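You operate a simulated robot arm through the tools that you are given. There is no shell and no other tool.

Carry out the task below with a simulated robot arm. There is one attempt and no reset: what you move stays moved.

## Task
Close the brown and cream polish tins and put both loose brushes away.
Fine: each tin gets its own lid; brushes in the cabinet drawer, drawer shut; drop nothing.

The check looks at the end state, three seconds after you hand in, the way a careful person would. Anything else that was tipped, shoved, dropped, spilled or broken makes it a failure. Lids that push on must go on centred and level and be pressed home; caps that screw on are set level and turned clockwise until they are tight.

## Robot
A 7-joint arm with a two-finger parallel gripper, fixed in place. Base frame: the origin is at the foot of the arm, x ahead of it, y to its left, z up. Readings come in m, rad, newtons and seconds.
Its first joint turns from -2.601 to 2.601 rad. Payload 3.43 kg.
Tool frame: the origin (TCP) lies between the finger pads and is the grasp point; the fingertips stand 0.03 m ahead of it; z points along the fingers, y is the line along which they close. Largest opening 0.094 m; finger width 0.028, thickness 0.01; the body of the gripper, 0.05 by 0.096 m, starts 0.055 m behind the TCP.
Orientation is that of the tool frame in the base frame, as a unit quaternion [x, y, z, w]. With the fingers straight down and closing along the base's y, the tool's x points along the base's -x, its y along +y and its z along -z.

## Interface
- The arm moves only by the tool apply_moves. Its argument "commands" is a list of rows, each a list of 7 numbers: the shift along the tool's x, y, z in cm, then the turn, a rotation vector about the tool's x, y, z in rad, then the opening in per cent of the stroke, from 0 (shut) to 100 (fully open). In form: [[x, y, z, wx, wy, wz, hand], ...]. A call has 1 to 20 rows; each row is the pose to reach, as a shift and turn from the pose commanded when the call began, along the tool's axes at that moment. Rows are played at 5 a second. More than 0.05 m and 0.15 rad between two rows, or a gripper value outside its range, and nothing of the call is played. A pose out of reach is approached as far as the arm can. The call stops where the force on the tool passes 40 N (or 10 N more than at its start, if that is more) or the arm is blocked; 0.2 s more then pass. Each finger travels about 0.045 m/s and halts on what it meets, pressing with about 38 N; the grip force reading is that of the motor and also rises with nothing between the fingers. The clock runs only during rows and for 0.2 s after the last one: add rows that repeat a pose to give the fingers time. The reply holds the time, the measured pose of the TCP, the force on the tool along the base axes, the opening and the grip force, in the units named above and with some noise, with the torque about the TCP (base axes, N m) and any sound that the robot's microphone picked up.
- Cameras (640 x 400 px; columns grow to the right, rows downward): "scene" is fixed at [0.2091, -0.6483, 1.512]; the picture's right is [0.06, -1.00, 0.00], its down [-0.93, -0.06, -0.35] and it looks along [0.35, 0.02, -0.94] (base axes); focal length 333 px, centre (320, 200). "wrist" rides on the gripper at [0.076, 0.014, -0.102] in the tool frame; the picture's right is [-0.18, 0.98, 0.00], its down [-0.75, -0.14, -0.64] and it looks along [-0.63, -0.12, 0.77] (tool axes); focal length 243 px, centre (320, 200). There is no depth. A picture from a camera that has moved, and an enlarged one, comes with that camera's place and axes in the base frame and with its lens. The place of the scene camera against the robot may be out by one fixed shift of up to 0.012 m in any direction.
- get_image(camera): a new picture of that camera. It takes no simulated time.
- zoom(camera, box): a new picture of the part [left, top, right, bottom] of that camera's present view, enlarged. It takes no simulated time.
- close_job(): hands the job in; it is judged then, once.

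Places have to be worked out from the pictures, the camera data and where the tool is seen. Open the gripper and draw the arm clear of the work before you hand the job in, unless the task says otherwise.

The tools are called after "Emit:" as name(argument=value, ...) on one line, values as JSON. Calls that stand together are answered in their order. apply_moves: Moves the arm, as the interface text tells. Its arguments: {"type":"object","properties":{"commands":{"type":"array","items":{"type":"array","items":{"type":"number"}}}},"required":["commands"]} The other tools are called the same way: get_image (camera) takes a picture; zoom (camera, box) takes an enlarged picture of a part of a camera's view; close_job () hands the job in.

At the start:

```text
t: 0.0
tcp_pos: [0.5541, -0.448, 1.0413]
tool_rot: [0.002, 1.0, 0.0, 0.001]
wrist_force: [0.4, -0.1, -0.9]
torque: [0.0, -0.02, -0.05]
width: 0.0942
gripper_force: 0.1
```

scene: 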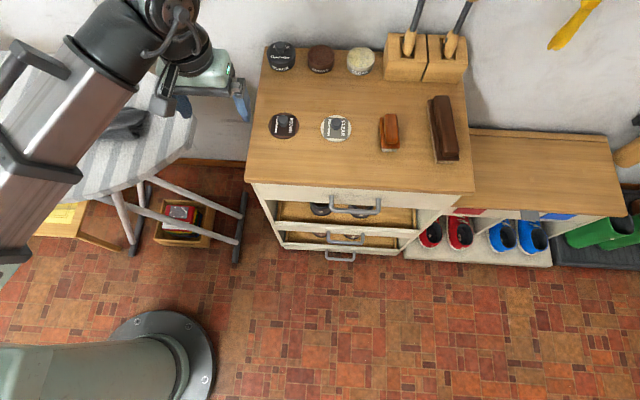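
wrist: 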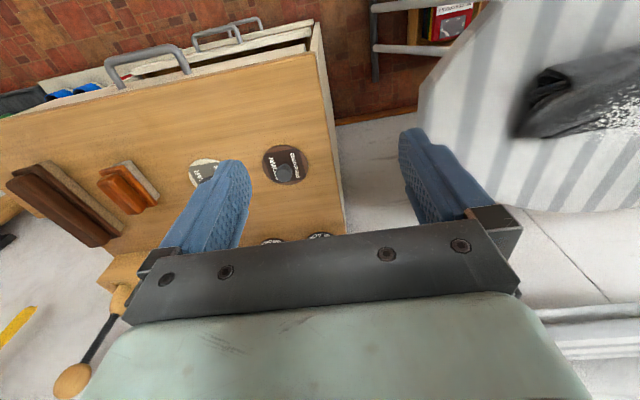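

I start by looking closely at the scene: cabinet top with tins at the back, lids in front, two brushes, and a cabinet with drawers.

Emit:
zoom(camera="scene", box=[240, 20, 400, 120])

Emit:
zoom(camera="scene", box=[240, 90, 400, 190])

Emit:
zoom(camera="scene", box=[360, 80, 520, 180])

Emit:
zoom(camera="scene", box=[250, 175, 450, 275])

Emit:
zoom(camera="wrist", box=[0, 20, 340, 240])

```text
4.00 times, centred on (320, 70) of scene
camera zoom: at [0.2091, -0.6483, 1.512], right [0.06, -1.0, 0.0], down [-0.93, -0.06, -0.35], along [0.35, 0.02, -0.94], focal length 1332 px, centre (320, 720)
```

zoom: 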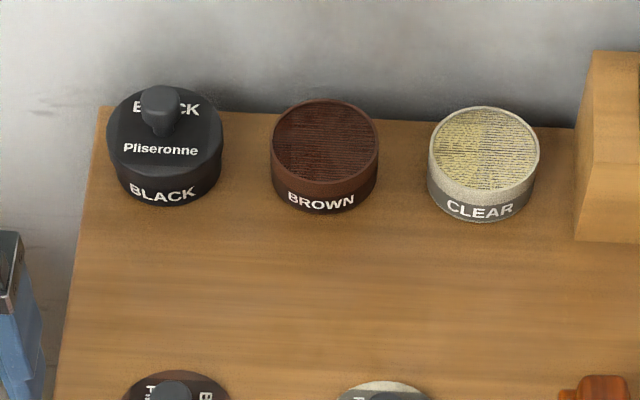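

```text
4.00 times, centred on (320, 140) of scene
camera zoom: at [0.2091, -0.6483, 1.512], right [0.06, -1.0, 0.0], down [-0.93, -0.06, -0.35], along [0.35, 0.02, -0.94], focal length 1332 px, centre (320, 440)
```

zoom: 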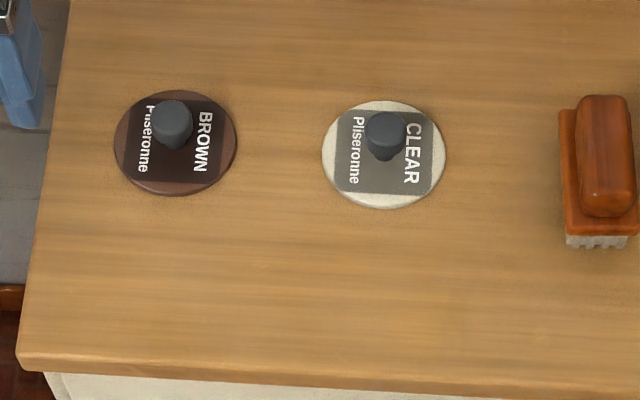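

```text
4.00 times, centred on (440, 130) of scene
camera zoom: at [0.2091, -0.6483, 1.512], right [0.06, -1.0, 0.0], down [-0.93, -0.06, -0.35], along [0.35, 0.02, -0.94], focal length 1332 px, centre (-160, 480)
```

zoom: 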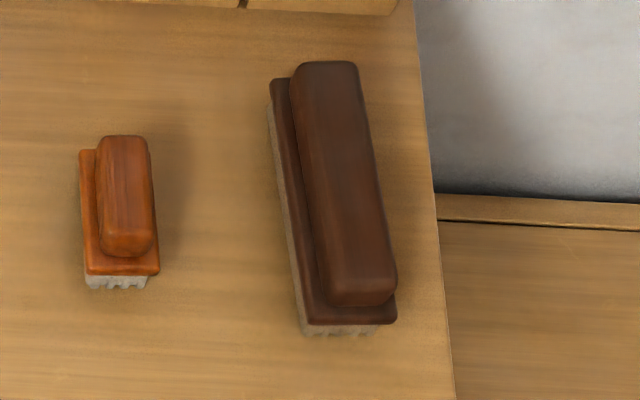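

```text
3.20 times, centred on (350, 225) of scene
camera zoom: at [0.2091, -0.6483, 1.512], right [0.06, -1.0, 0.0], down [-0.93, -0.06, -0.35], along [0.35, 0.02, -0.94], focal length 1066 px, centre (224, 120)
```

zoom: 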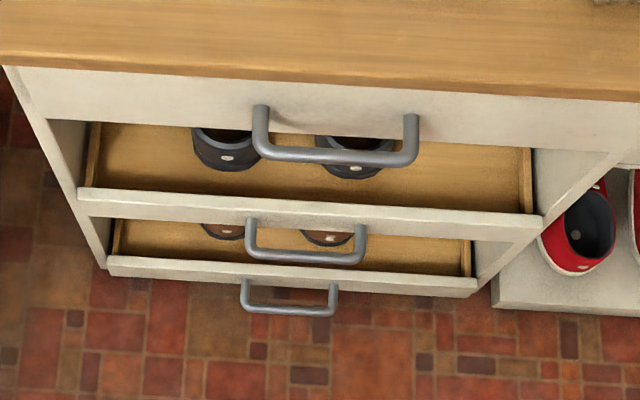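

```text
1.82 times, centred on (170, 130) of wrist
camera zoom: at [0.4784, -0.4348, 1.1438], right [0.19, 0.98, 0.0], down [0.75, -0.14, 0.64], along [0.63, -0.12, -0.77], focal length 441 px, centre (593, 327)
```

zoom: 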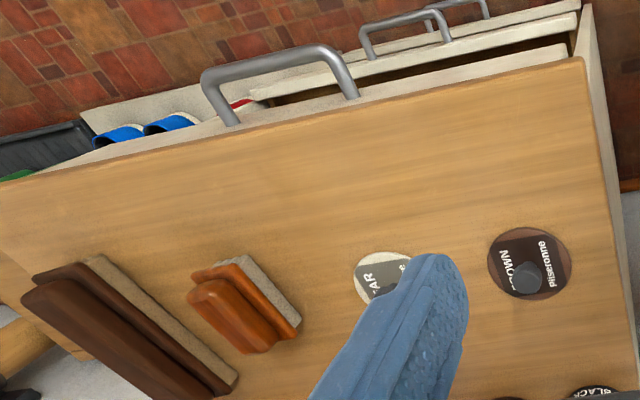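

The wrist camera points forward and gives an upside-down view. I'll shift the arm 20 cm to −y at the same height, so I can triangulate the objects from a second wrist view.

Emit:
apply_moves(commands=[[0, -4, 0, 0, 0, 0, 100], [0, -8, 0, 0, 0, 0, 100], [0, -12, 0, 0, 0, 0, 100], [0, -16, 0, 0, 0, 0, 100], [0, -20, 0, 0, 0, 0, 100], [0, -20, 0, 0, 0, 0, 100]])

Emit:
get_image(camera="wrist")

Emit:
get_image(camera="scene")

```text
t: 1.4
tcp_pos: [0.5553, -0.6497, 1.0418]
tool_rot: [0.001, 1.0, 0.0, 0.0]
wrist_force: [-0.3, -0.7, 0.1]
torque: [-0.01, 0.03, -0.02]
width: 0.0941
gripper_force: 0.0
```

```text
taken
camera wrist: at [0.4785, -0.6364, 1.1437], right [0.19, 0.98, 0.0], down [0.75, -0.14, 0.64], along [0.63, -0.12, -0.77], focal length 243 px, centre (320, 200)
```

wrist: 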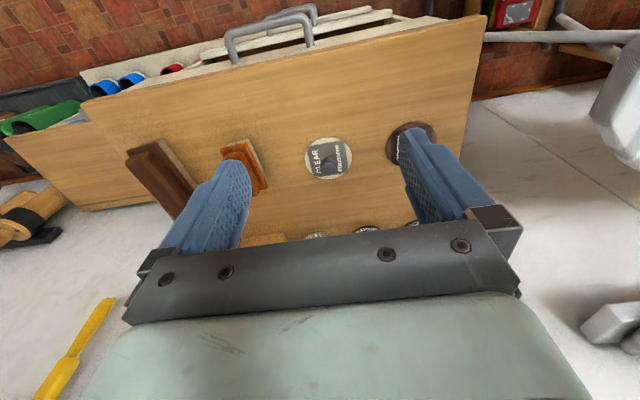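

```text
taken
```

scene: 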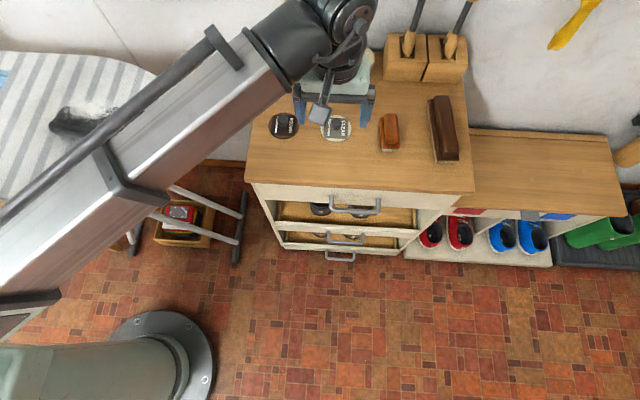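

The arm moves freely. The gripper hides the tins at the back, so I pull back and tilt the tool forward (fingers outward) to bring them into view.

Emit:
apply_moves(commands=[[3, 0, 0, 0, -0.14, 0, 100], [6, 0, 0, 0, -0.28, 0, 100], [9, 0, 0, 0, -0.42, 0, 100], [12, 0, 0, 0, -0.56, 0, 100], [12, 0, 0, 0, -0.56, 0, 100]])

Emit:
get_image(camera="wrist")

Emit:
get_image(camera="scene")

```text
t: 2.6
tcp_pos: [0.4345, -0.6487, 1.0425]
tool_rot: [0.0, 0.961, -0.001, 0.277]
wrist_force: [0.1, 0.4, -0.4]
torque: [0.0, 0.0, 0.0]
width: 0.0941
gripper_force: 0.0
```

```text
taken
camera wrist: at [0.3155, -0.6354, 1.0881], right [0.16, 0.98, 0.1], down [0.3, -0.14, 0.94], along [0.94, -0.12, -0.31], focal length 243 px, centre (320, 200)
```

wrist: 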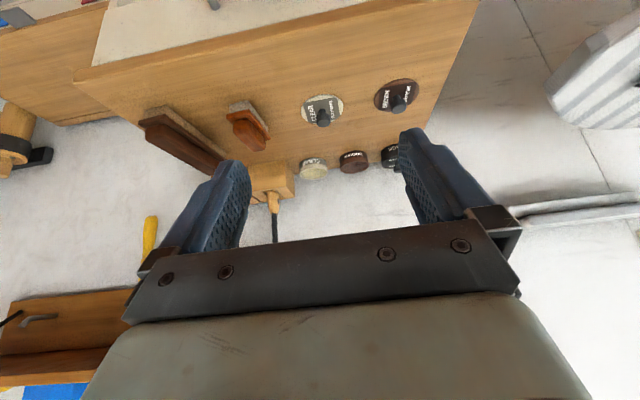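

```text
taken
```

scene: 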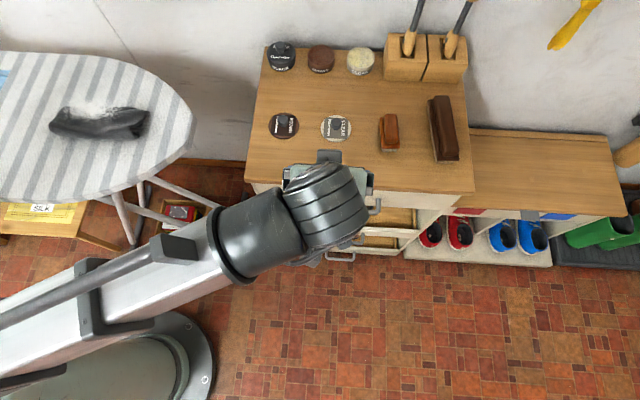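

Tins are now visible between the fingers. I zoom into this view for accurate triangulation.

Emit:
zoom(camera="wrist", box=[280, 60, 440, 190])

Emit:
zoom(camera="wrist", box=[120, 60, 320, 210])

Emit:
zoom(camera="wrist", box=[0, 0, 320, 200])

Emit:
zoom(camera="scene", box=[240, 30, 480, 180])

```text
3.08 times, centred on (360, 125) of wrist
camera zoom: at [0.3155, -0.6354, 1.0881], right [0.16, 0.98, 0.1], down [0.3, -0.14, 0.94], along [0.94, -0.12, -0.31], focal length 746 px, centre (197, 431)
```

zoom: 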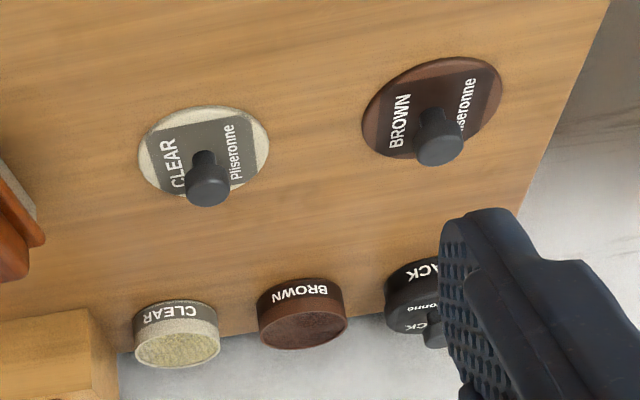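

```text
2.67 times, centred on (220, 135) of wrist
camera zoom: at [0.3155, -0.6354, 1.0881], right [0.16, 0.98, 0.1], down [0.3, -0.14, 0.94], along [0.94, -0.12, -0.31], focal length 647 px, centre (587, 373)
```

zoom: 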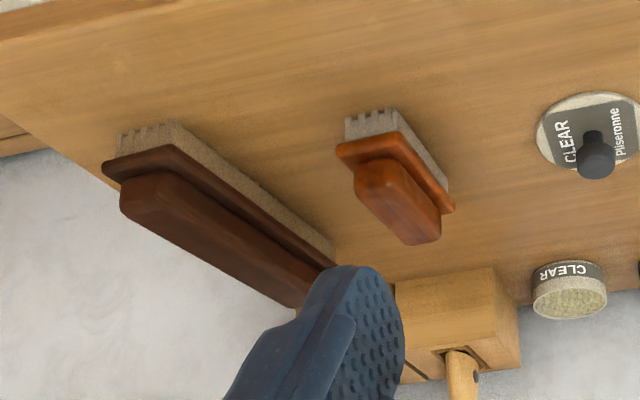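

```text
2.00 times, centred on (160, 100) of wrist
camera zoom: at [0.3155, -0.6354, 1.0881], right [0.16, 0.98, 0.1], down [0.3, -0.14, 0.94], along [0.94, -0.12, -0.31], focal length 485 px, centre (640, 400)
```

zoom: 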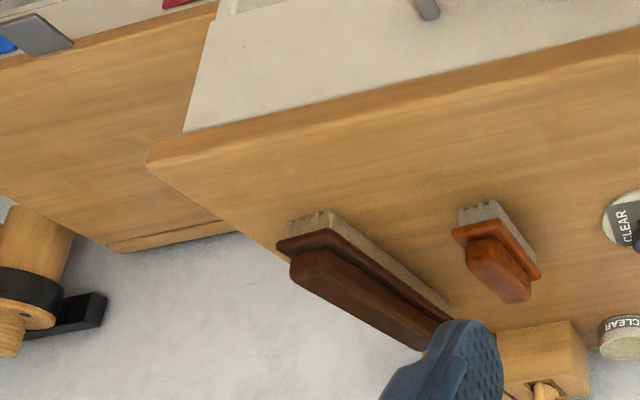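

```text
2.67 times, centred on (360, 105) of scene
camera zoom: at [0.2091, -0.6483, 1.512], right [0.06, -1.0, 0.0], down [-0.93, -0.06, -0.35], along [0.35, 0.02, -0.94], focal length 888 px, centre (213, 453)
```

zoom: 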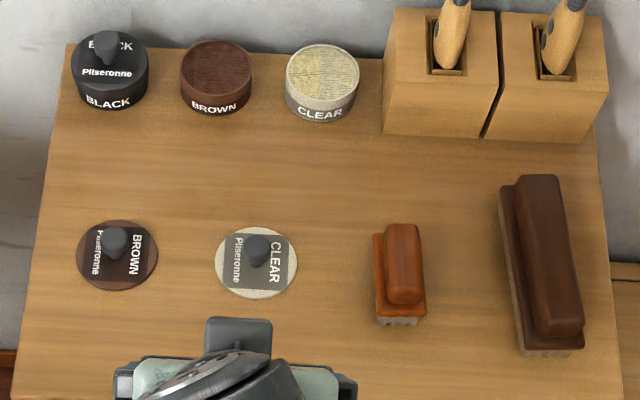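

I triangulate the lid knobs at about x 0.66, z 0.83, with the tins near x 0.86 on a cabinet top near z 0.81. Now I yaw the tool to the radial direction (−0.69 rad) and move out high above the tins to test reach.

Emit:
apply_moves(commands=[[-3.24, 0.61, 2.96, 0.0458, 0, 0.0731, 100], [-6.49, 1.22, 5.91, 0.0916, 0, 0.1462, 100], [-9.73, 1.83, 8.87, 0.1374, 0, 0.2192, 100], [-12.98, 2.44, 11.83, 0.1833, 0, 0.2923, 100], [-16.22, 3.04, 14.78, 0.2291, 0, 0.3654, 100], [-19.46, 3.65, 17.74, 0.2749, 0, 0.4385, 100], [-22.71, 4.26, 20.69, 0.3207, 0, 0.5115, 100], [-25.95, 4.87, 23.65, 0.3665, 0, 0.5846, 100], [-25.95, 4.87, 23.65, 0.3665, 0, 0.5846, 100]])

Emit:
get_image(camera="wrist")

Emit:
get_image(camera="scene")

```text
t: 4.6
tcp_pos: [0.7808, -0.5985, 0.9786]
tool_rot: [0.326, 0.904, -0.094, 0.26]
wrist_force: [-0.2, -0.6, 0.5]
torque: [0.0, 0.01, 0.03]
width: 0.0939
gripper_force: 0.1
```

```text
taken
camera wrist: at [0.6976, -0.5129, 1.0235], right [0.75, 0.66, 0.1], down [0.14, -0.3, 0.94], along [0.65, -0.69, -0.31], focal length 243 px, centre (320, 200)
```

wrist: 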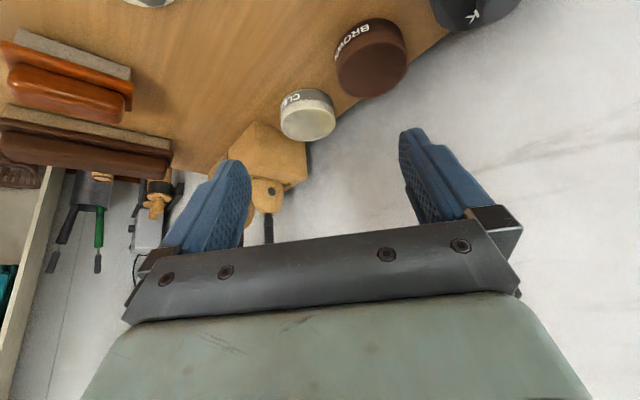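

```text
taken
```

scene: 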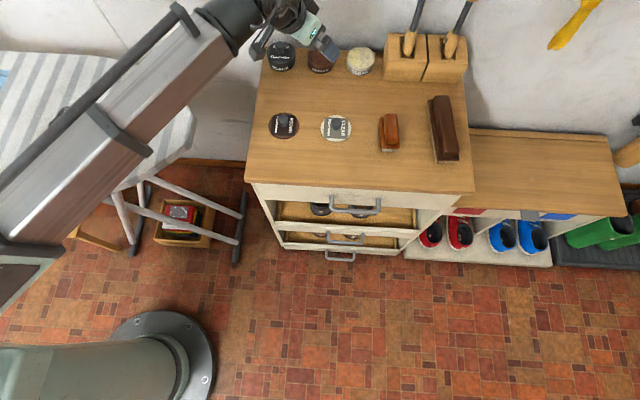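

The arm reached r≈0.98 m with the tilt. I zoom to measure the tins from here.

Emit:
zoom(camera="wrist", box=[260, 0, 460, 150])

Emit:
zoom(camera="wrist", box=[0, 0, 240, 180])

```text
2.67 times, centred on (360, 75) of wrist
camera zoom: at [0.6976, -0.5129, 1.0235], right [0.75, 0.66, 0.1], down [0.14, -0.3, 0.94], along [0.65, -0.69, -0.31], focal length 647 px, centre (213, 533)
```

zoom: 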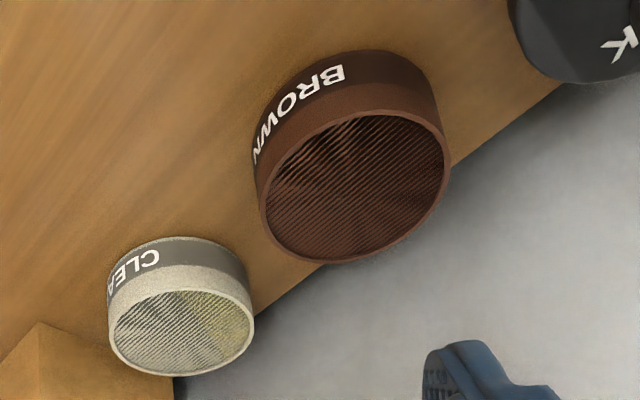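

```text
2.22 times, centred on (120, 90) of wrist
camera zoom: at [0.6976, -0.5129, 1.0235], right [0.75, 0.66, 0.1], down [0.14, -0.3, 0.94], along [0.65, -0.69, -0.31], focal length 539 px, centre (764, 444)
```

zoom: 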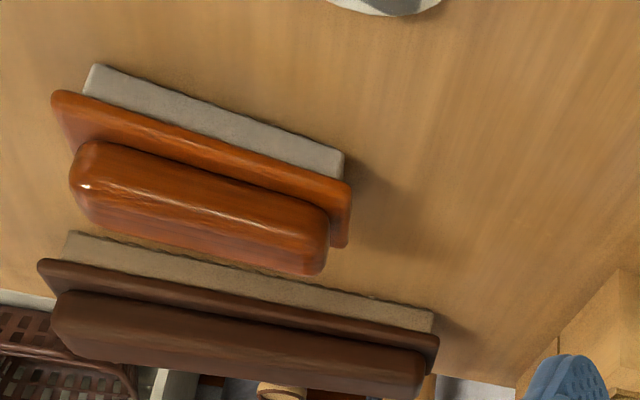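

Tins triangulate consistently: brown tin top at about (0.884, −0.609, 0.823) and cream tin top at about (0.881, −0.714, 0.824). I test reach high above the cream tin, the farthest target, with the gripper partly closed.

Emit:
apply_moves(commands=[[-2.55, -0.63, 3.03, 0, 0, 0, 60], [-5.1, -1.26, 6.07, 0, 0, 0, 50], [-7.65, -1.9, 9.1, 0, 0, 0, 50], [-10.2, -2.53, 12.14, 0, 0, 0, 50], [-10.2, -2.53, 12.14, 0, 0, 0, 50], [-10.2, -2.53, 12.14, 0, 0, 0, 50]])

Emit:
get_image(camera="wrist")

Emit:
get_image(camera="scene")

```text
t: 6.0
tcp_pos: [0.8798, -0.716, 0.931]
tool_rot: [0.325, 0.904, -0.093, 0.261]
wrist_force: [0.0, 1.2, 0.9]
torque: [0.02, -0.01, 0.02]
width: 0.0468
gripper_force: 0.0
```

```text
taken
camera wrist: at [0.7963, -0.63, 0.9766], right [0.75, 0.66, 0.1], down [0.14, -0.3, 0.94], along [0.65, -0.69, -0.31], focal length 243 px, centre (320, 200)
```

wrist: 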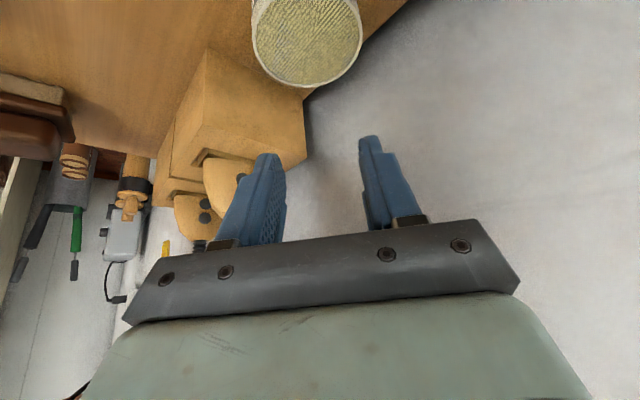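

```text
taken
```

scene: 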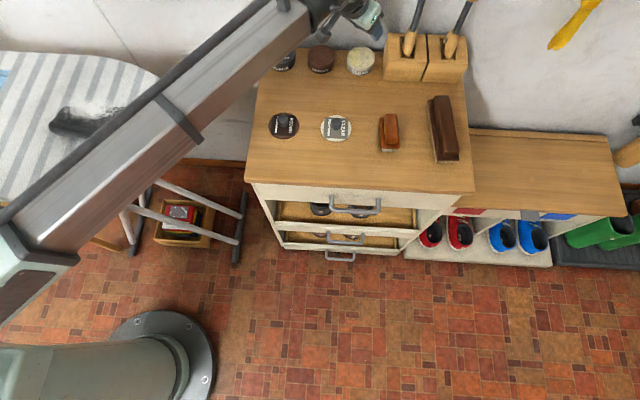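

Reach is fine even over the cream tin. I zoom to refine its position from this close view.

Emit:
zoom(camera="wrist", box=[220, 0, 420, 125])

```text
3.20 times, centred on (320, 62) of wrist
camera zoom: at [0.7963, -0.63, 0.9766], right [0.75, 0.66, 0.1], down [0.14, -0.3, 0.94], along [0.65, -0.69, -0.31], focal length 776 px, centre (320, 640)
```

zoom: 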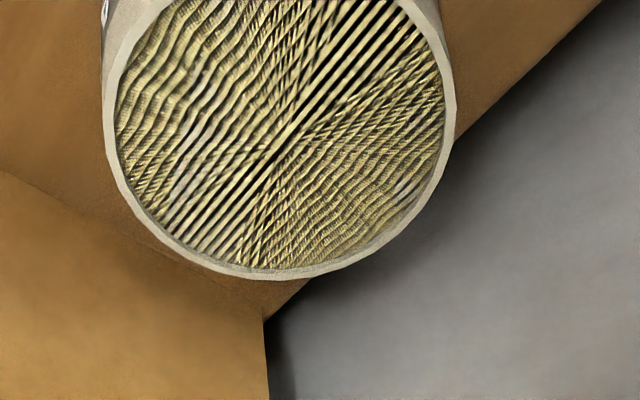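

The cream tin centre is confirmed at about (0.880, −0.714). Next I move to a hover over the brown lid's knob at (0.676, −0.5315), z 0.90.

Emit:
apply_moves(commands=[[3.55, 0.19, -1.7, 0, 0, 0, 50], [7.1, 0.37, -3.41, 0, 0, 0, 50], [10.65, 0.56, -5.11, 0, 0, 0, 50], [14.2, 0.75, -6.82, 0, 0, 0, 50], [17.76, 0.94, -8.52, 0, 0, 0, 50], [21.31, 1.12, -10.23, 0, 0, 0, 50], [24.86, 1.31, -11.93, 0, 0, 0, 50], [24.86, 1.31, -11.93, 0, 0, 0, 50]])

Emit:
get_image(camera="wrist")

Emit:
zoom(camera="scene", box=[200, 60, 400, 185])

```text
t: 7.8
tcp_pos: [0.6768, -0.5319, 0.9]
tool_rot: [0.326, 0.904, -0.094, 0.26]
wrist_force: [-0.3, -0.4, 0.3]
torque: [0.0, -0.01, 0.02]
width: 0.0473
gripper_force: 0.1
```

```text
taken
camera wrist: at [0.5945, -0.4448, 0.9461], right [0.75, 0.66, 0.1], down [0.14, -0.3, 0.94], along [0.65, -0.69, -0.31], focal length 243 px, centre (320, 200)
```

wrist: 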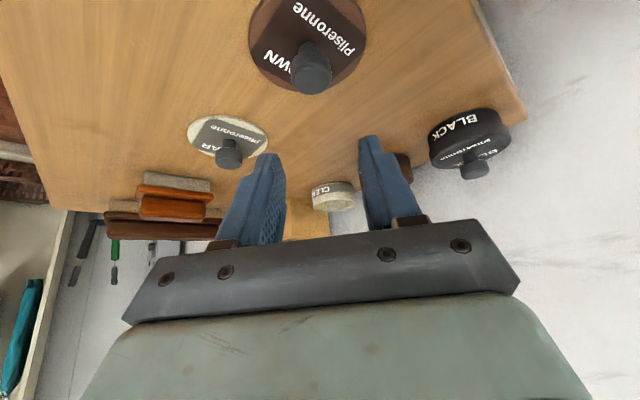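

```text
3.20 times, centred on (300, 122) of scene
camera zoom: at [0.2091, -0.6483, 1.512], right [0.06, -1.0, 0.0], down [-0.93, -0.06, -0.35], along [0.35, 0.02, -0.94], focal length 1066 px, centre (384, 448)
```

zoom: 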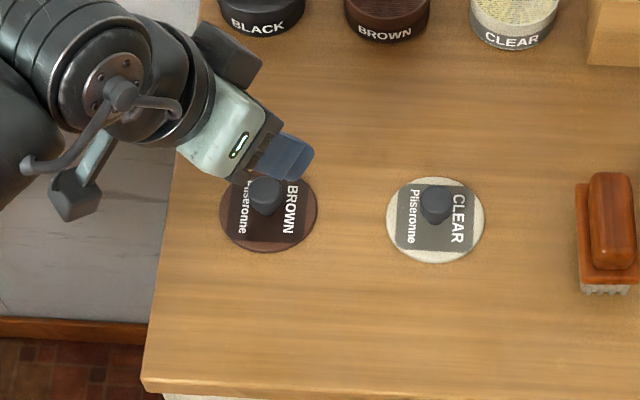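

Emit:
zoom(camera="wrist", box=[240, 0, 400, 100])

Emit:
zoom(camera="wrist", box=[160, 80, 360, 205])

Emit:
zoom(camera="wrist", box=[400, 80, 560, 190])

```text
4.00 times, centred on (320, 50) of wrist
camera zoom: at [0.5945, -0.4448, 0.9461], right [0.75, 0.66, 0.1], down [0.14, -0.3, 0.94], along [0.65, -0.69, -0.31], focal length 970 px, centre (320, 800)
```

zoom: 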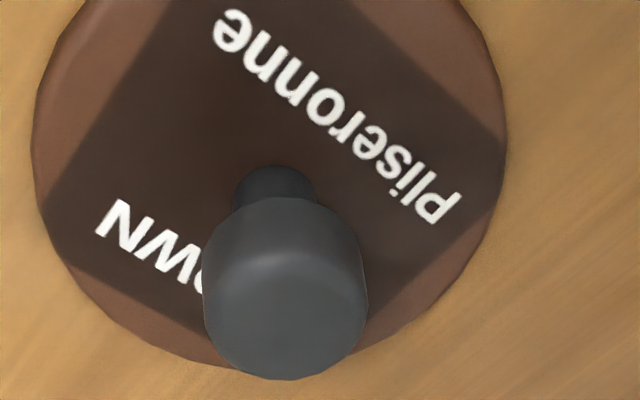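

```text
3.20 times, centred on (260, 142) of wrist
camera zoom: at [0.5945, -0.4448, 0.9461], right [0.75, 0.66, 0.1], down [0.14, -0.3, 0.94], along [0.65, -0.69, -0.31], focal length 776 px, centre (512, 384)
```

zoom: 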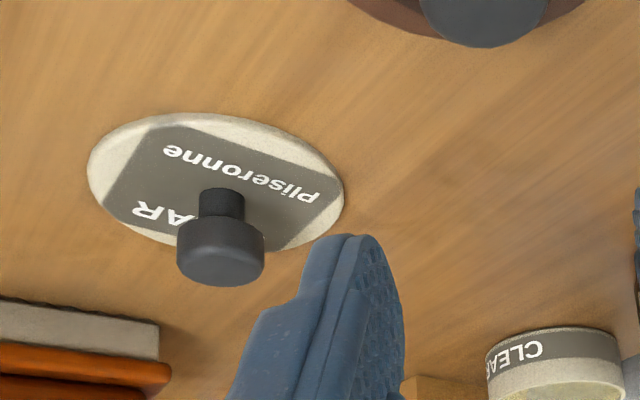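

```text
3.64 times, centred on (480, 135) of wrist
camera zoom: at [0.5945, -0.4448, 0.9461], right [0.75, 0.66, 0.1], down [0.14, -0.3, 0.94], along [0.65, -0.69, -0.31], focal length 882 px, centre (-262, 436)
```

zoom: 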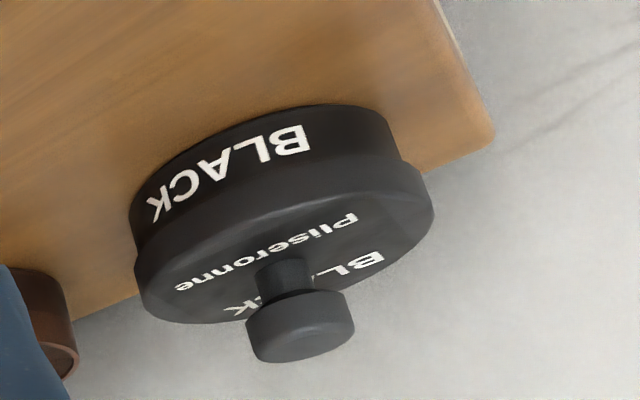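

The knob is a 25 mm head on a thin neck; its axis measures about (0.678, −0.5295), top z≈0.825. The closed black tin shows the lids slip over the rims. I go to a pre-grasp 2.5 cm short along the tool axis and check alignment.

Emit:
apply_moves(commands=[[2.2, 0.09, 0, 0, 0, 0, 50], [4.39, 0.18, 0, 0, 0, 0, 50], [4.39, 0.18, 1.3, 0, 0, 0, 50], [4.39, 0.18, 2.6, 0, 0, 0, 50], [4.39, 0.18, 2.6, 0, 0, 0, 50]])

Emit:
get_image(camera="wrist")

Emit:
zoom(camera="scene", box=[230, 80, 350, 155])

```text
t: 9.0
tcp_pos: [0.6604, -0.5158, 0.8554]
tool_rot: [0.325, 0.904, -0.094, 0.26]
wrist_force: [0.6, 0.1, -0.2]
torque: [0.01, 0.02, 0.02]
width: 0.0469
gripper_force: 0.0
```

```text
taken
camera wrist: at [0.5778, -0.4289, 0.9001], right [0.75, 0.66, 0.1], down [0.14, -0.3, 0.94], along [0.65, -0.69, -0.31], focal length 243 px, centre (320, 200)
```

wrist: 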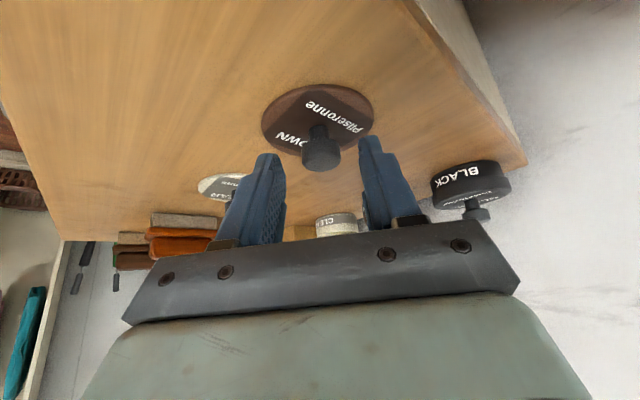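

```text
5.33 times, centred on (290, 118) of scene
camera zoom: at [0.2091, -0.6483, 1.512], right [0.06, -1.0, 0.0], down [-0.93, -0.06, -0.35], along [0.35, 0.02, -0.94], focal length 1776 px, centre (480, 640)
```

zoom: 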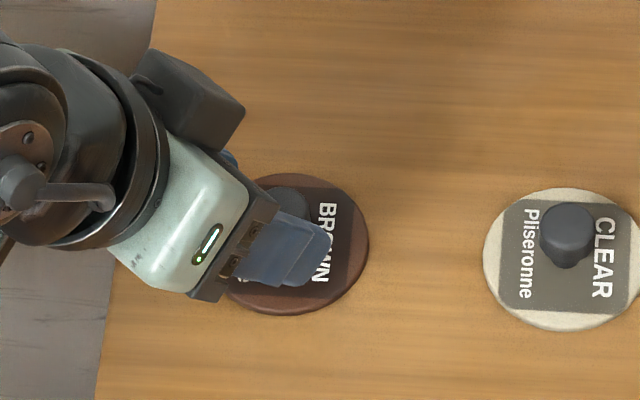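

The knob sits centred between the fingers, as predicted. I advance 2.5 cm along the tool axis in small steps, then close the gripper.

Emit:
apply_moves(commands=[[0, 0, 1.0, 0, 0, 0, 50], [0, 0, 1.8, 0, 0, 0, 50], [0, 0, 2.5, 0, 0, 0, 50], [0, 0, 2.5, 0, 0, 0, 50]])

Emit:
zoom(camera="wrist", box=[220, 80, 420, 230])

```text
t: 10.0
tcp_pos: [0.6701, -0.5232, 0.8353]
tool_rot: [0.325, 0.904, -0.094, 0.262]
wrist_force: [-5.6, 4.8, 24.7]
torque: [0.09, 0.1, 0.01]
width: 0.047
gripper_force: 0.1
```

```text
2.67 times, centred on (320, 155) of wrist
camera zoom: at [0.5869, -0.4367, 0.8805], right [0.75, 0.66, 0.1], down [0.14, -0.3, 0.95], along [0.65, -0.69, -0.31], focal length 647 px, centre (320, 320)
```

zoom: 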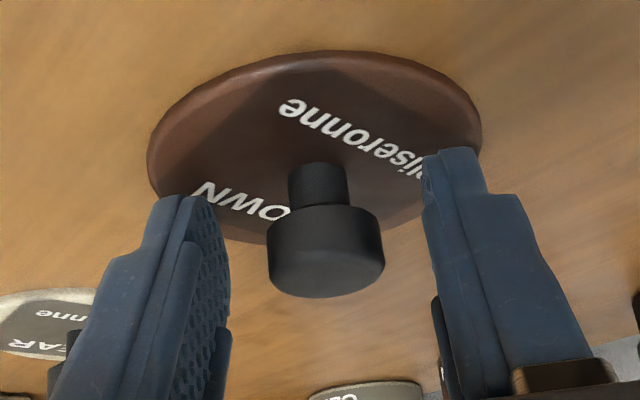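

The fingertips touched the lid plate (24.7 N), so the lid top is at about 0.802. I back off 6 mm along the tool axis and then close on the knob head.

Emit:
apply_moves(commands=[[0, 0, -0.4, 0, 0, 0, 50], [0, 0, -0.7, 0, 0, 0, 50], [0, 0, -0.7, 0, 0, 0, 50]])

Emit:
zoom(camera="wrist", box=[220, 80, 420, 230])

```text
t: 10.8
tcp_pos: [0.6686, -0.5203, 0.8396]
tool_rot: [0.325, 0.904, -0.093, 0.26]
wrist_force: [-0.4, -0.5, 0.2]
torque: [0.01, 0.02, 0.02]
width: 0.0468
gripper_force: 0.0
```

```text
2.67 times, centred on (320, 155) of wrist
camera zoom: at [0.5848, -0.4345, 0.8848], right [0.75, 0.66, 0.1], down [0.14, -0.3, 0.94], along [0.65, -0.69, -0.31], focal length 647 px, centre (320, 320)
```

zoom: 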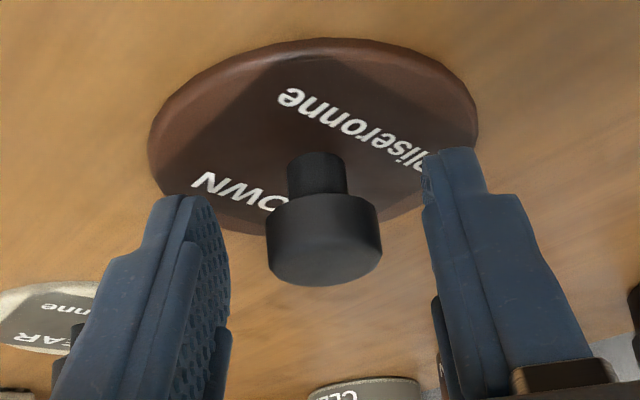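

Free of contact now, with the head between the pads about 12 mm from the tips. Closing the gripper.

Emit:
apply_moves(commands=[[0, 0, 0, 0, 0, 0, 30], [0, 0, 0, 0, 0, 0, 15], [0, 0, 0, 0, 0, 0, 0], [0, 0, 0, 0, 0, 0, 0], [0, 0, 0, 0, 0, 0, 0]])

Emit:
zoom(camera="wrist", box=[220, 80, 420, 230])

```text
t: 12.0
tcp_pos: [0.6676, -0.5207, 0.8392]
tool_rot: [0.325, 0.905, -0.094, 0.259]
wrist_force: [-0.7, -0.1, 0.1]
torque: [0.01, -0.03, 0.0]
width: 0.0226
gripper_force: 38.4
```

```text
2.67 times, centred on (320, 155) of wrist
camera zoom: at [0.5848, -0.4346, 0.885], right [0.75, 0.66, 0.1], down [0.14, -0.3, 0.94], along [0.65, -0.69, -0.31], focal length 647 px, centre (320, 320)
```

zoom: 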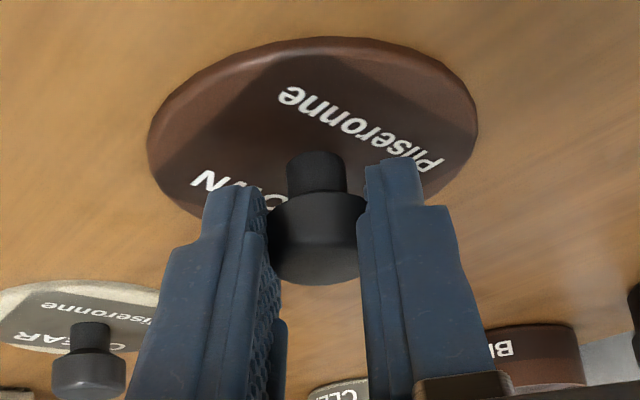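

Knob gripped (22.6 mm, 38 N). I lift straight up 6 cm and check that the lid hangs level.

Emit:
apply_moves(commands=[[-0.53, 0, -0.85, 0, 0, 0, 0], [-1.59, 0, -2.54, 0, 0, 0, 0], [-3.19, 0, -5.08, 0, 0, 0, 0], [-3.19, 0, -5.08, 0, 0, 0, 0]])

Emit:
get_image(camera="wrist")

Emit:
zoom(camera="scene", box=[200, 30, 400, 155])

```text
t: 13.0
tcp_pos: [0.667, -0.5219, 0.8993]
tool_rot: [0.326, 0.904, -0.094, 0.26]
wrist_force: [-0.2, -0.3, -0.8]
torque: [0.01, 0.0, -0.01]
width: 0.0222
gripper_force: 37.9
```

```text
taken
camera wrist: at [0.5849, -0.4353, 0.9453], right [0.75, 0.66, 0.1], down [0.14, -0.3, 0.94], along [0.65, -0.69, -0.31], focal length 243 px, centre (320, 200)
```

wrist: 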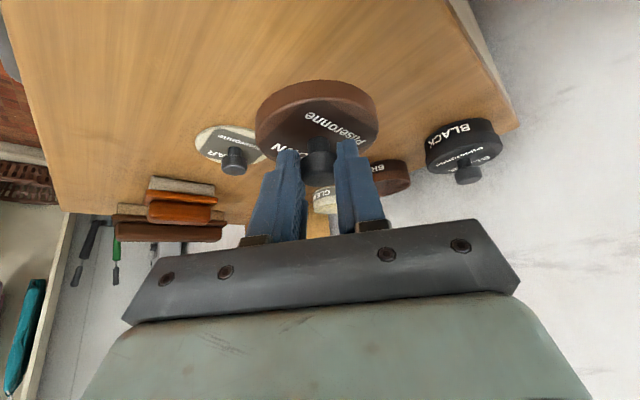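

```text
3.20 times, centred on (300, 92) of scene
camera zoom: at [0.2091, -0.6483, 1.512], right [0.06, -1.0, 0.0], down [-0.93, -0.06, -0.35], along [0.35, 0.02, -0.94], focal length 1066 px, centre (384, 544)
```

zoom: 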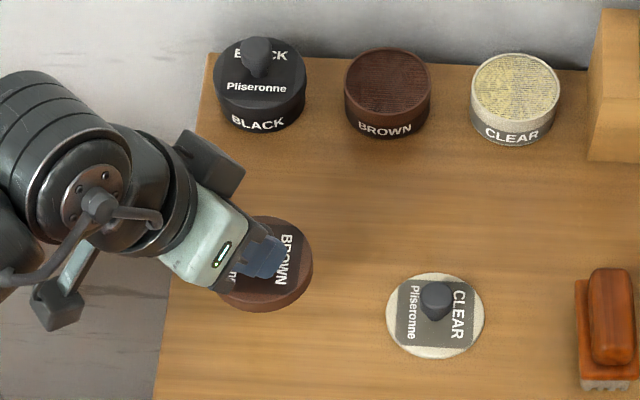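

The lid hangs level with a skirt. I carry it to a hover above the brown tin, with the target lid axis at (0.884, −0.609) and about 3 cm clearance.

Emit:
apply_moves(commands=[[-3.1, 1.17, 1.75, 0, 0, 0, 0], [-6.2, 2.34, 3.5, 0, 0, 0, 0], [-9.3, 3.5, 5.25, 0, 0, 0, 0], [-12.4, 4.67, 7.0, 0, 0, 0, 0], [-15.5, 5.84, 8.74, 0, 0, 0, 0], [-18.61, 7.01, 10.49, 0, 0, 0, 0], [-18.61, 7.01, 10.49, 0, 0, 0, 0]])

Emit:
get_image(camera="wrist")

Emit:
zoom(camera="wrist", box=[220, 50, 420, 200])

Emit:
zoom(camera="scene", box=[240, 20, 400, 120])

```text
t: 14.6
tcp_pos: [0.8777, -0.6031, 0.9081]
tool_rot: [0.326, 0.904, -0.094, 0.26]
wrist_force: [0.1, 0.2, 0.2]
torque: [-0.03, 0.03, 0.01]
width: 0.0223
gripper_force: 37.9
```

```text
taken
camera wrist: at [0.7953, -0.5172, 0.9535], right [0.75, 0.66, 0.1], down [0.14, -0.3, 0.94], along [0.65, -0.69, -0.31], focal length 243 px, centre (320, 200)
```

wrist: 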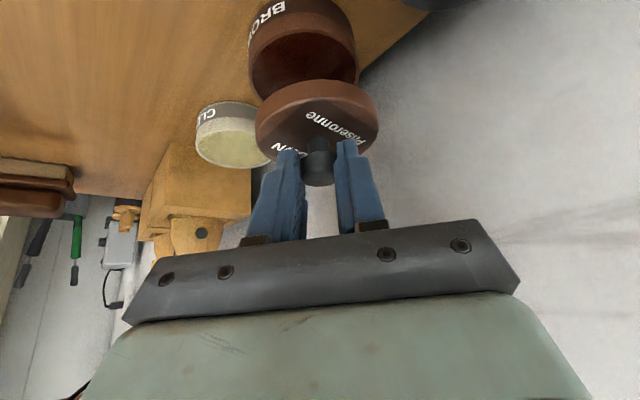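

```text
2.67 times, centred on (320, 125) of wrist
camera zoom: at [0.7953, -0.5172, 0.9535], right [0.75, 0.66, 0.1], down [0.14, -0.3, 0.94], along [0.65, -0.69, -0.31], focal length 647 px, centre (320, 400)
```

zoom: 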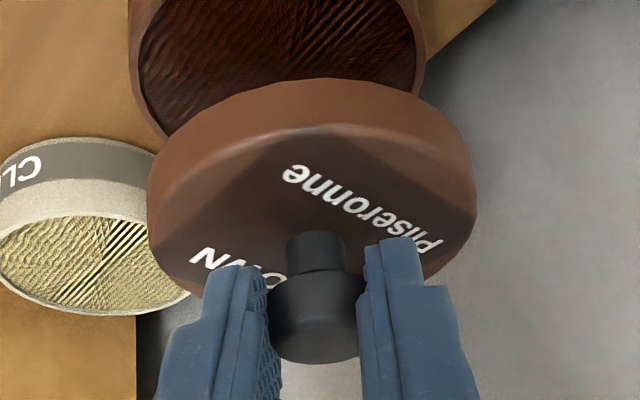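

```text
4.00 times, centred on (320, 70) of scene
camera zoom: at [0.2091, -0.6483, 1.512], right [0.06, -1.0, 0.0], down [-0.93, -0.06, -0.35], along [0.35, 0.02, -0.94], focal length 1332 px, centre (320, 720)
```

zoom: 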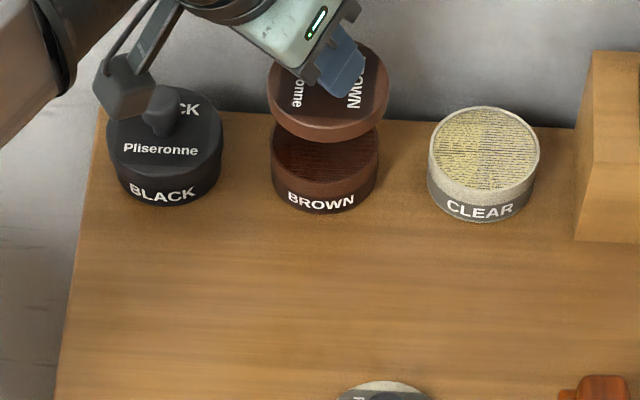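

I check tin–lid lateral alignment more carefully with a tighter zoom.

Emit:
zoom(camera="wrist", box=[240, 0, 380, 88])

Emit:
zoom(camera="scene", box=[295, 25, 350, 80])

```text
4.55 times, centred on (310, 44) of wrist
camera zoom: at [0.7953, -0.5172, 0.9535], right [0.75, 0.66, 0.1], down [0.14, -0.3, 0.94], along [0.65, -0.69, -0.31], focal length 1103 px, centre (366, 909)
```

zoom: 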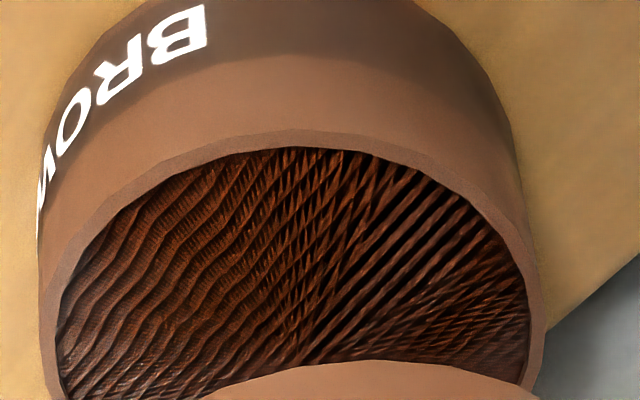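

```text
7.27 times, centred on (322, 52) of scene
camera zoom: at [0.2091, -0.6483, 1.512], right [0.06, -1.0, 0.0], down [-0.93, -0.06, -0.35], along [0.35, 0.02, -0.94], focal length 2422 px, centre (302, 1273)
```

zoom: 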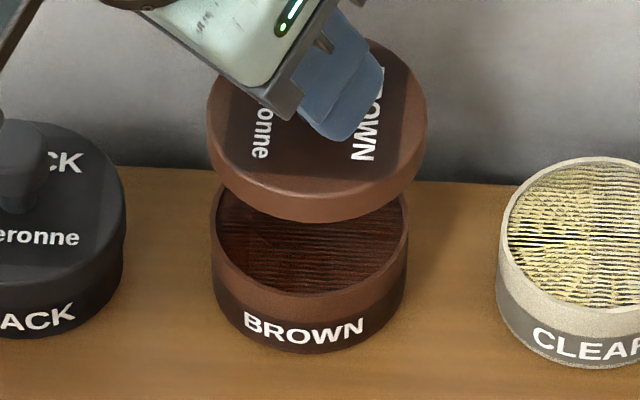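

My estimates put the lid a few mm off laterally, with a little disagreement between cameras. I shift it 2 mm and lower to about 7 mm above the tin, to compare the edges with almost no parallax.

Emit:
apply_moves(commands=[[0.53, -0.2, 0.85, 0, 0, 0, 0], [1.06, -0.2, 1.69, 0, 0, 0, 0], [1.33, -0.2, 2.12, 0, 0, 0, 0], [1.33, -0.2, 2.12, 0, 0, 0, 0]])

Emit:
zoom(camera="wrist", box=[240, 30, 400, 130])

Emit:
zoom(camera="scene", box=[295, 25, 350, 80])

```text
t: 15.6
tcp_pos: [0.8763, -0.6053, 0.8834]
tool_rot: [0.325, 0.904, -0.093, 0.261]
wrist_force: [-0.7, 1.2, -0.9]
torque: [-0.01, -0.01, 0.0]
width: 0.0224
gripper_force: 37.5
```

```text
4.00 times, centred on (320, 80) of wrist
camera zoom: at [0.7933, -0.5185, 0.9293], right [0.75, 0.66, 0.1], down [0.14, -0.3, 0.94], along [0.65, -0.69, -0.31], focal length 970 px, centre (320, 680)
```

zoom: 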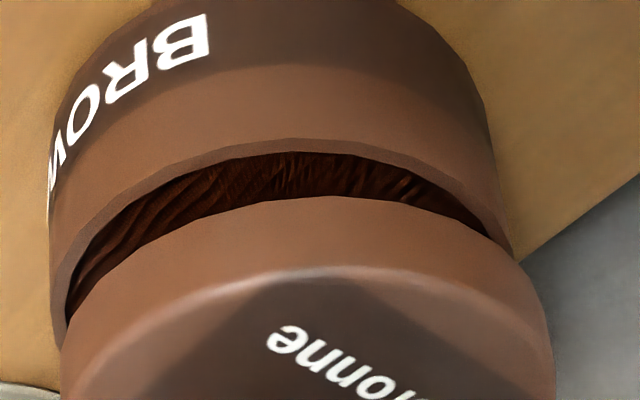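

```text
7.27 times, centred on (322, 52) of scene
camera zoom: at [0.2091, -0.6483, 1.512], right [0.06, -1.0, 0.0], down [-0.93, -0.06, -0.35], along [0.35, 0.02, -0.94], focal length 2422 px, centre (302, 1273)
```

zoom: 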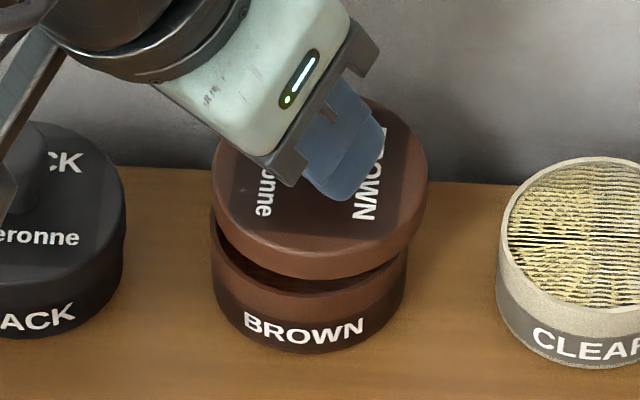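

Scene zooms are rendered sharp, so I take tighter ones to measure the lid and tin edges precisely.

Emit:
zoom(camera="scene", box=[318, 40, 350, 60])

Emit:
zoom(camera="scene", box=[318, 56, 350, 76])

Emit:
zoom(camera="scene", box=[300, 40, 332, 60])

Emit:
zoom(camera="scene", box=[300, 56, 332, 76])

```text
16.00 times, centred on (334, 50) of scene
camera zoom: at [0.2091, -0.6483, 1.512], right [0.06, -1.0, 0.0], down [-0.93, -0.06, -0.35], along [0.35, 0.02, -0.94], focal length 5329 px, centre (96, 2600)
```

zoom: 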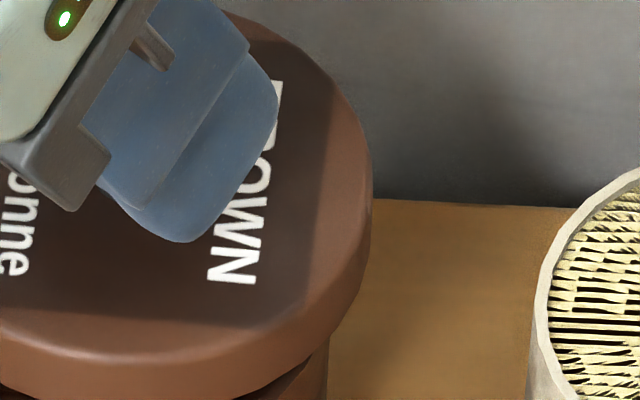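

```text
16.00 times, centred on (334, 66) of scene
camera zoom: at [0.2091, -0.6483, 1.512], right [0.06, -1.0, 0.0], down [-0.93, -0.06, -0.35], along [0.35, 0.02, -0.94], focal length 5329 px, centre (96, 2344)
```

zoom: 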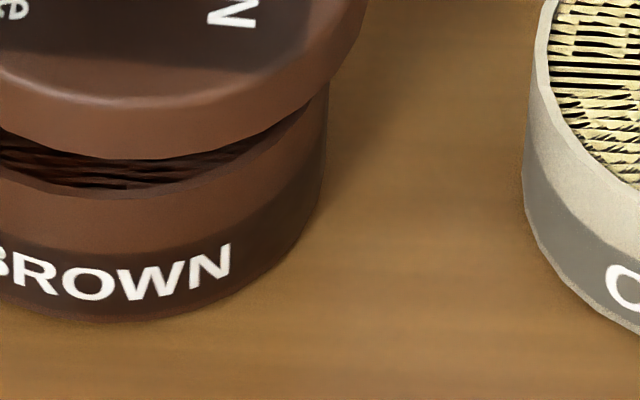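

```text
16.00 times, centred on (316, 50) of scene
camera zoom: at [0.2091, -0.6483, 1.512], right [0.06, -1.0, 0.0], down [-0.93, -0.06, -0.35], along [0.35, 0.02, -0.94], focal length 5329 px, centre (384, 2600)
```

zoom: 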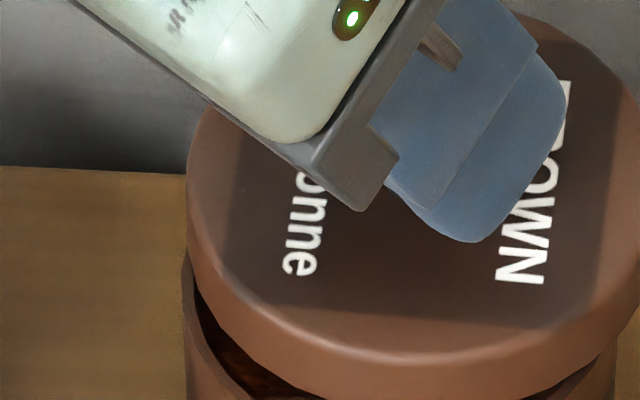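

```text
16.00 times, centred on (316, 66) of scene
camera zoom: at [0.2091, -0.6483, 1.512], right [0.06, -1.0, 0.0], down [-0.93, -0.06, -0.35], along [0.35, 0.02, -0.94], focal length 5329 px, centre (384, 2344)
```

zoom: 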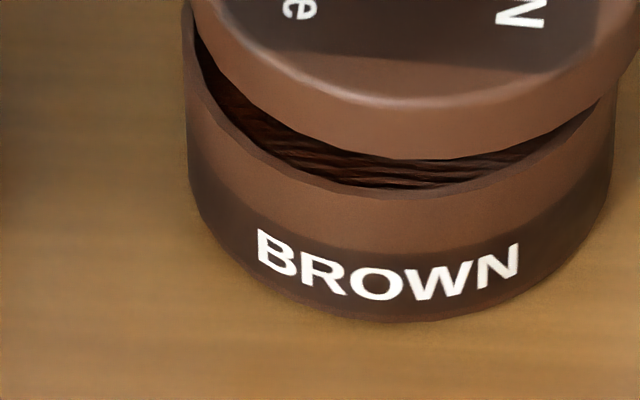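

Scene view: lid centre is about 3.6 mm too far toward −y relative to the tin. I take the same fine measurement from the wrist camera.

Emit:
zoom(camera="wrist", box=[240, 70, 304, 134])

Emit:
zoom(camera="wrist", box=[340, 60, 404, 124])

Emit:
zoom(camera="wrist", box=[280, 40, 360, 90])

```text
6.25 times, centred on (272, 102) of wrist
camera zoom: at [0.7933, -0.5185, 0.9293], right [0.75, 0.66, 0.1], down [0.14, -0.3, 0.94], along [0.65, -0.69, -0.31], focal length 1516 px, centre (620, 812)
```

zoom: 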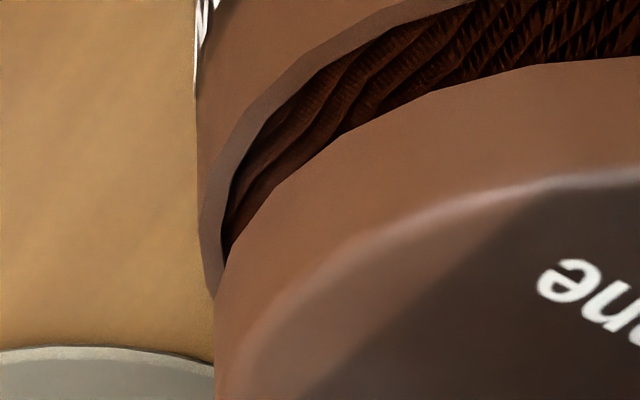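

```text
6.25 times, centred on (372, 92) of wrist
camera zoom: at [0.7933, -0.5185, 0.9293], right [0.75, 0.66, 0.1], down [0.14, -0.3, 0.94], along [0.65, -0.69, -0.31], focal length 1516 px, centre (-5, 875)
```

zoom: 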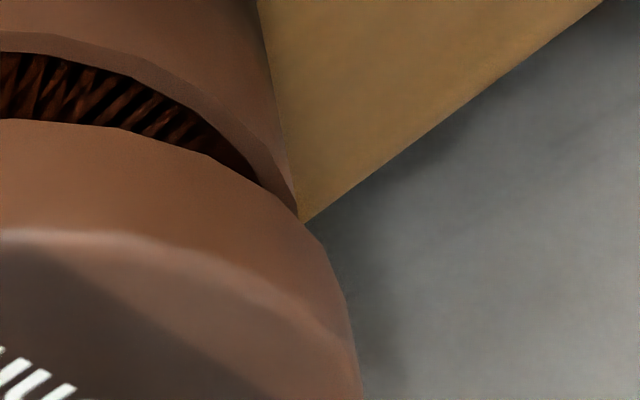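

```text
8.00 times, centred on (320, 65) of wrist
camera zoom: at [0.7933, -0.5185, 0.9293], right [0.75, 0.66, 0.1], down [0.14, -0.3, 0.94], along [0.65, -0.69, -0.31], focal length 1941 px, centre (320, 1280)
```

zoom: 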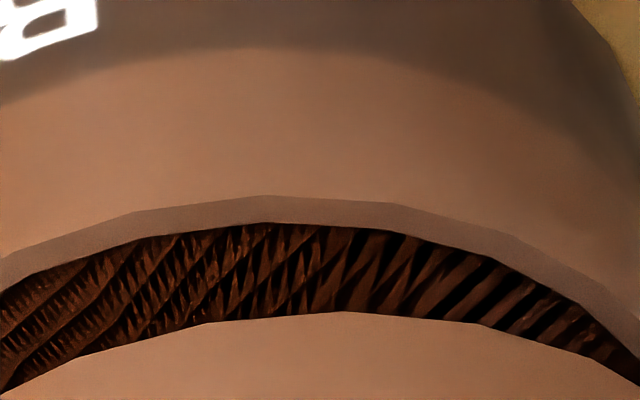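

Combining four edge constraints from both cameras: the lid sits about 5.5 mm too far in +x and 3.6 mm too far in −y, with a gap of about 5 mm. I correct that and re-measure.

Emit:
apply_moves(commands=[[0.28, -0.04, -0.17, 0, 0, 0, 0], [0.56, -0.08, -0.35, 0, 0, 0, 0], [0.56, -0.08, -0.35, 0, 0, 0, 0]])

Emit:
zoom(camera="scene", box=[302, 46, 342, 76])

Emit:
zoom(camera="wrist", box=[240, 30, 400, 130])

```text
t: 16.4
tcp_pos: [0.8711, -0.6005, 0.8848]
tool_rot: [0.326, 0.904, -0.094, 0.26]
wrist_force: [0.1, 0.5, -0.2]
torque: [-0.01, 0.01, 0.01]
width: 0.0222
gripper_force: 38.1
```

```text
13.33 times, centred on (322, 61) of scene
camera zoom: at [0.2091, -0.6483, 1.512], right [0.06, -1.0, 0.0], down [-0.93, -0.06, -0.35], along [0.35, 0.02, -0.94], focal length 4441 px, centre (293, 2053)
```

zoom: 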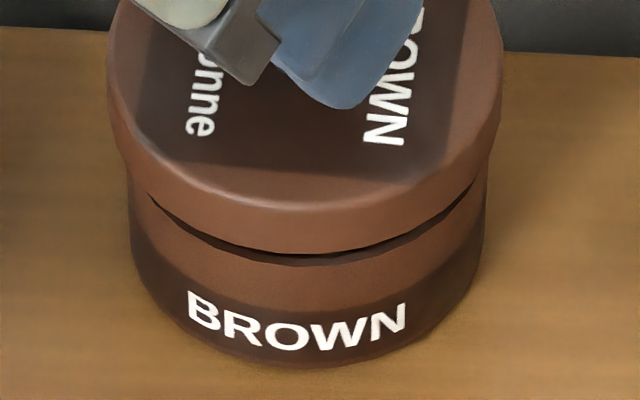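

```text
4.00 times, centred on (320, 80) of wrist
camera zoom: at [0.7877, -0.5147, 0.9297], right [0.75, 0.66, 0.1], down [0.14, -0.3, 0.94], along [0.65, -0.69, -0.31], focal length 970 px, centre (320, 680)
```

zoom: 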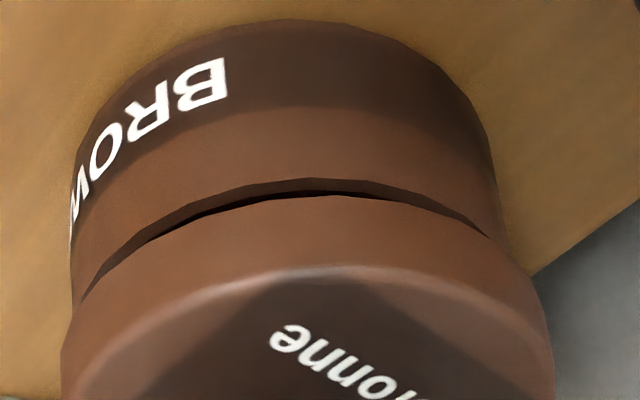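

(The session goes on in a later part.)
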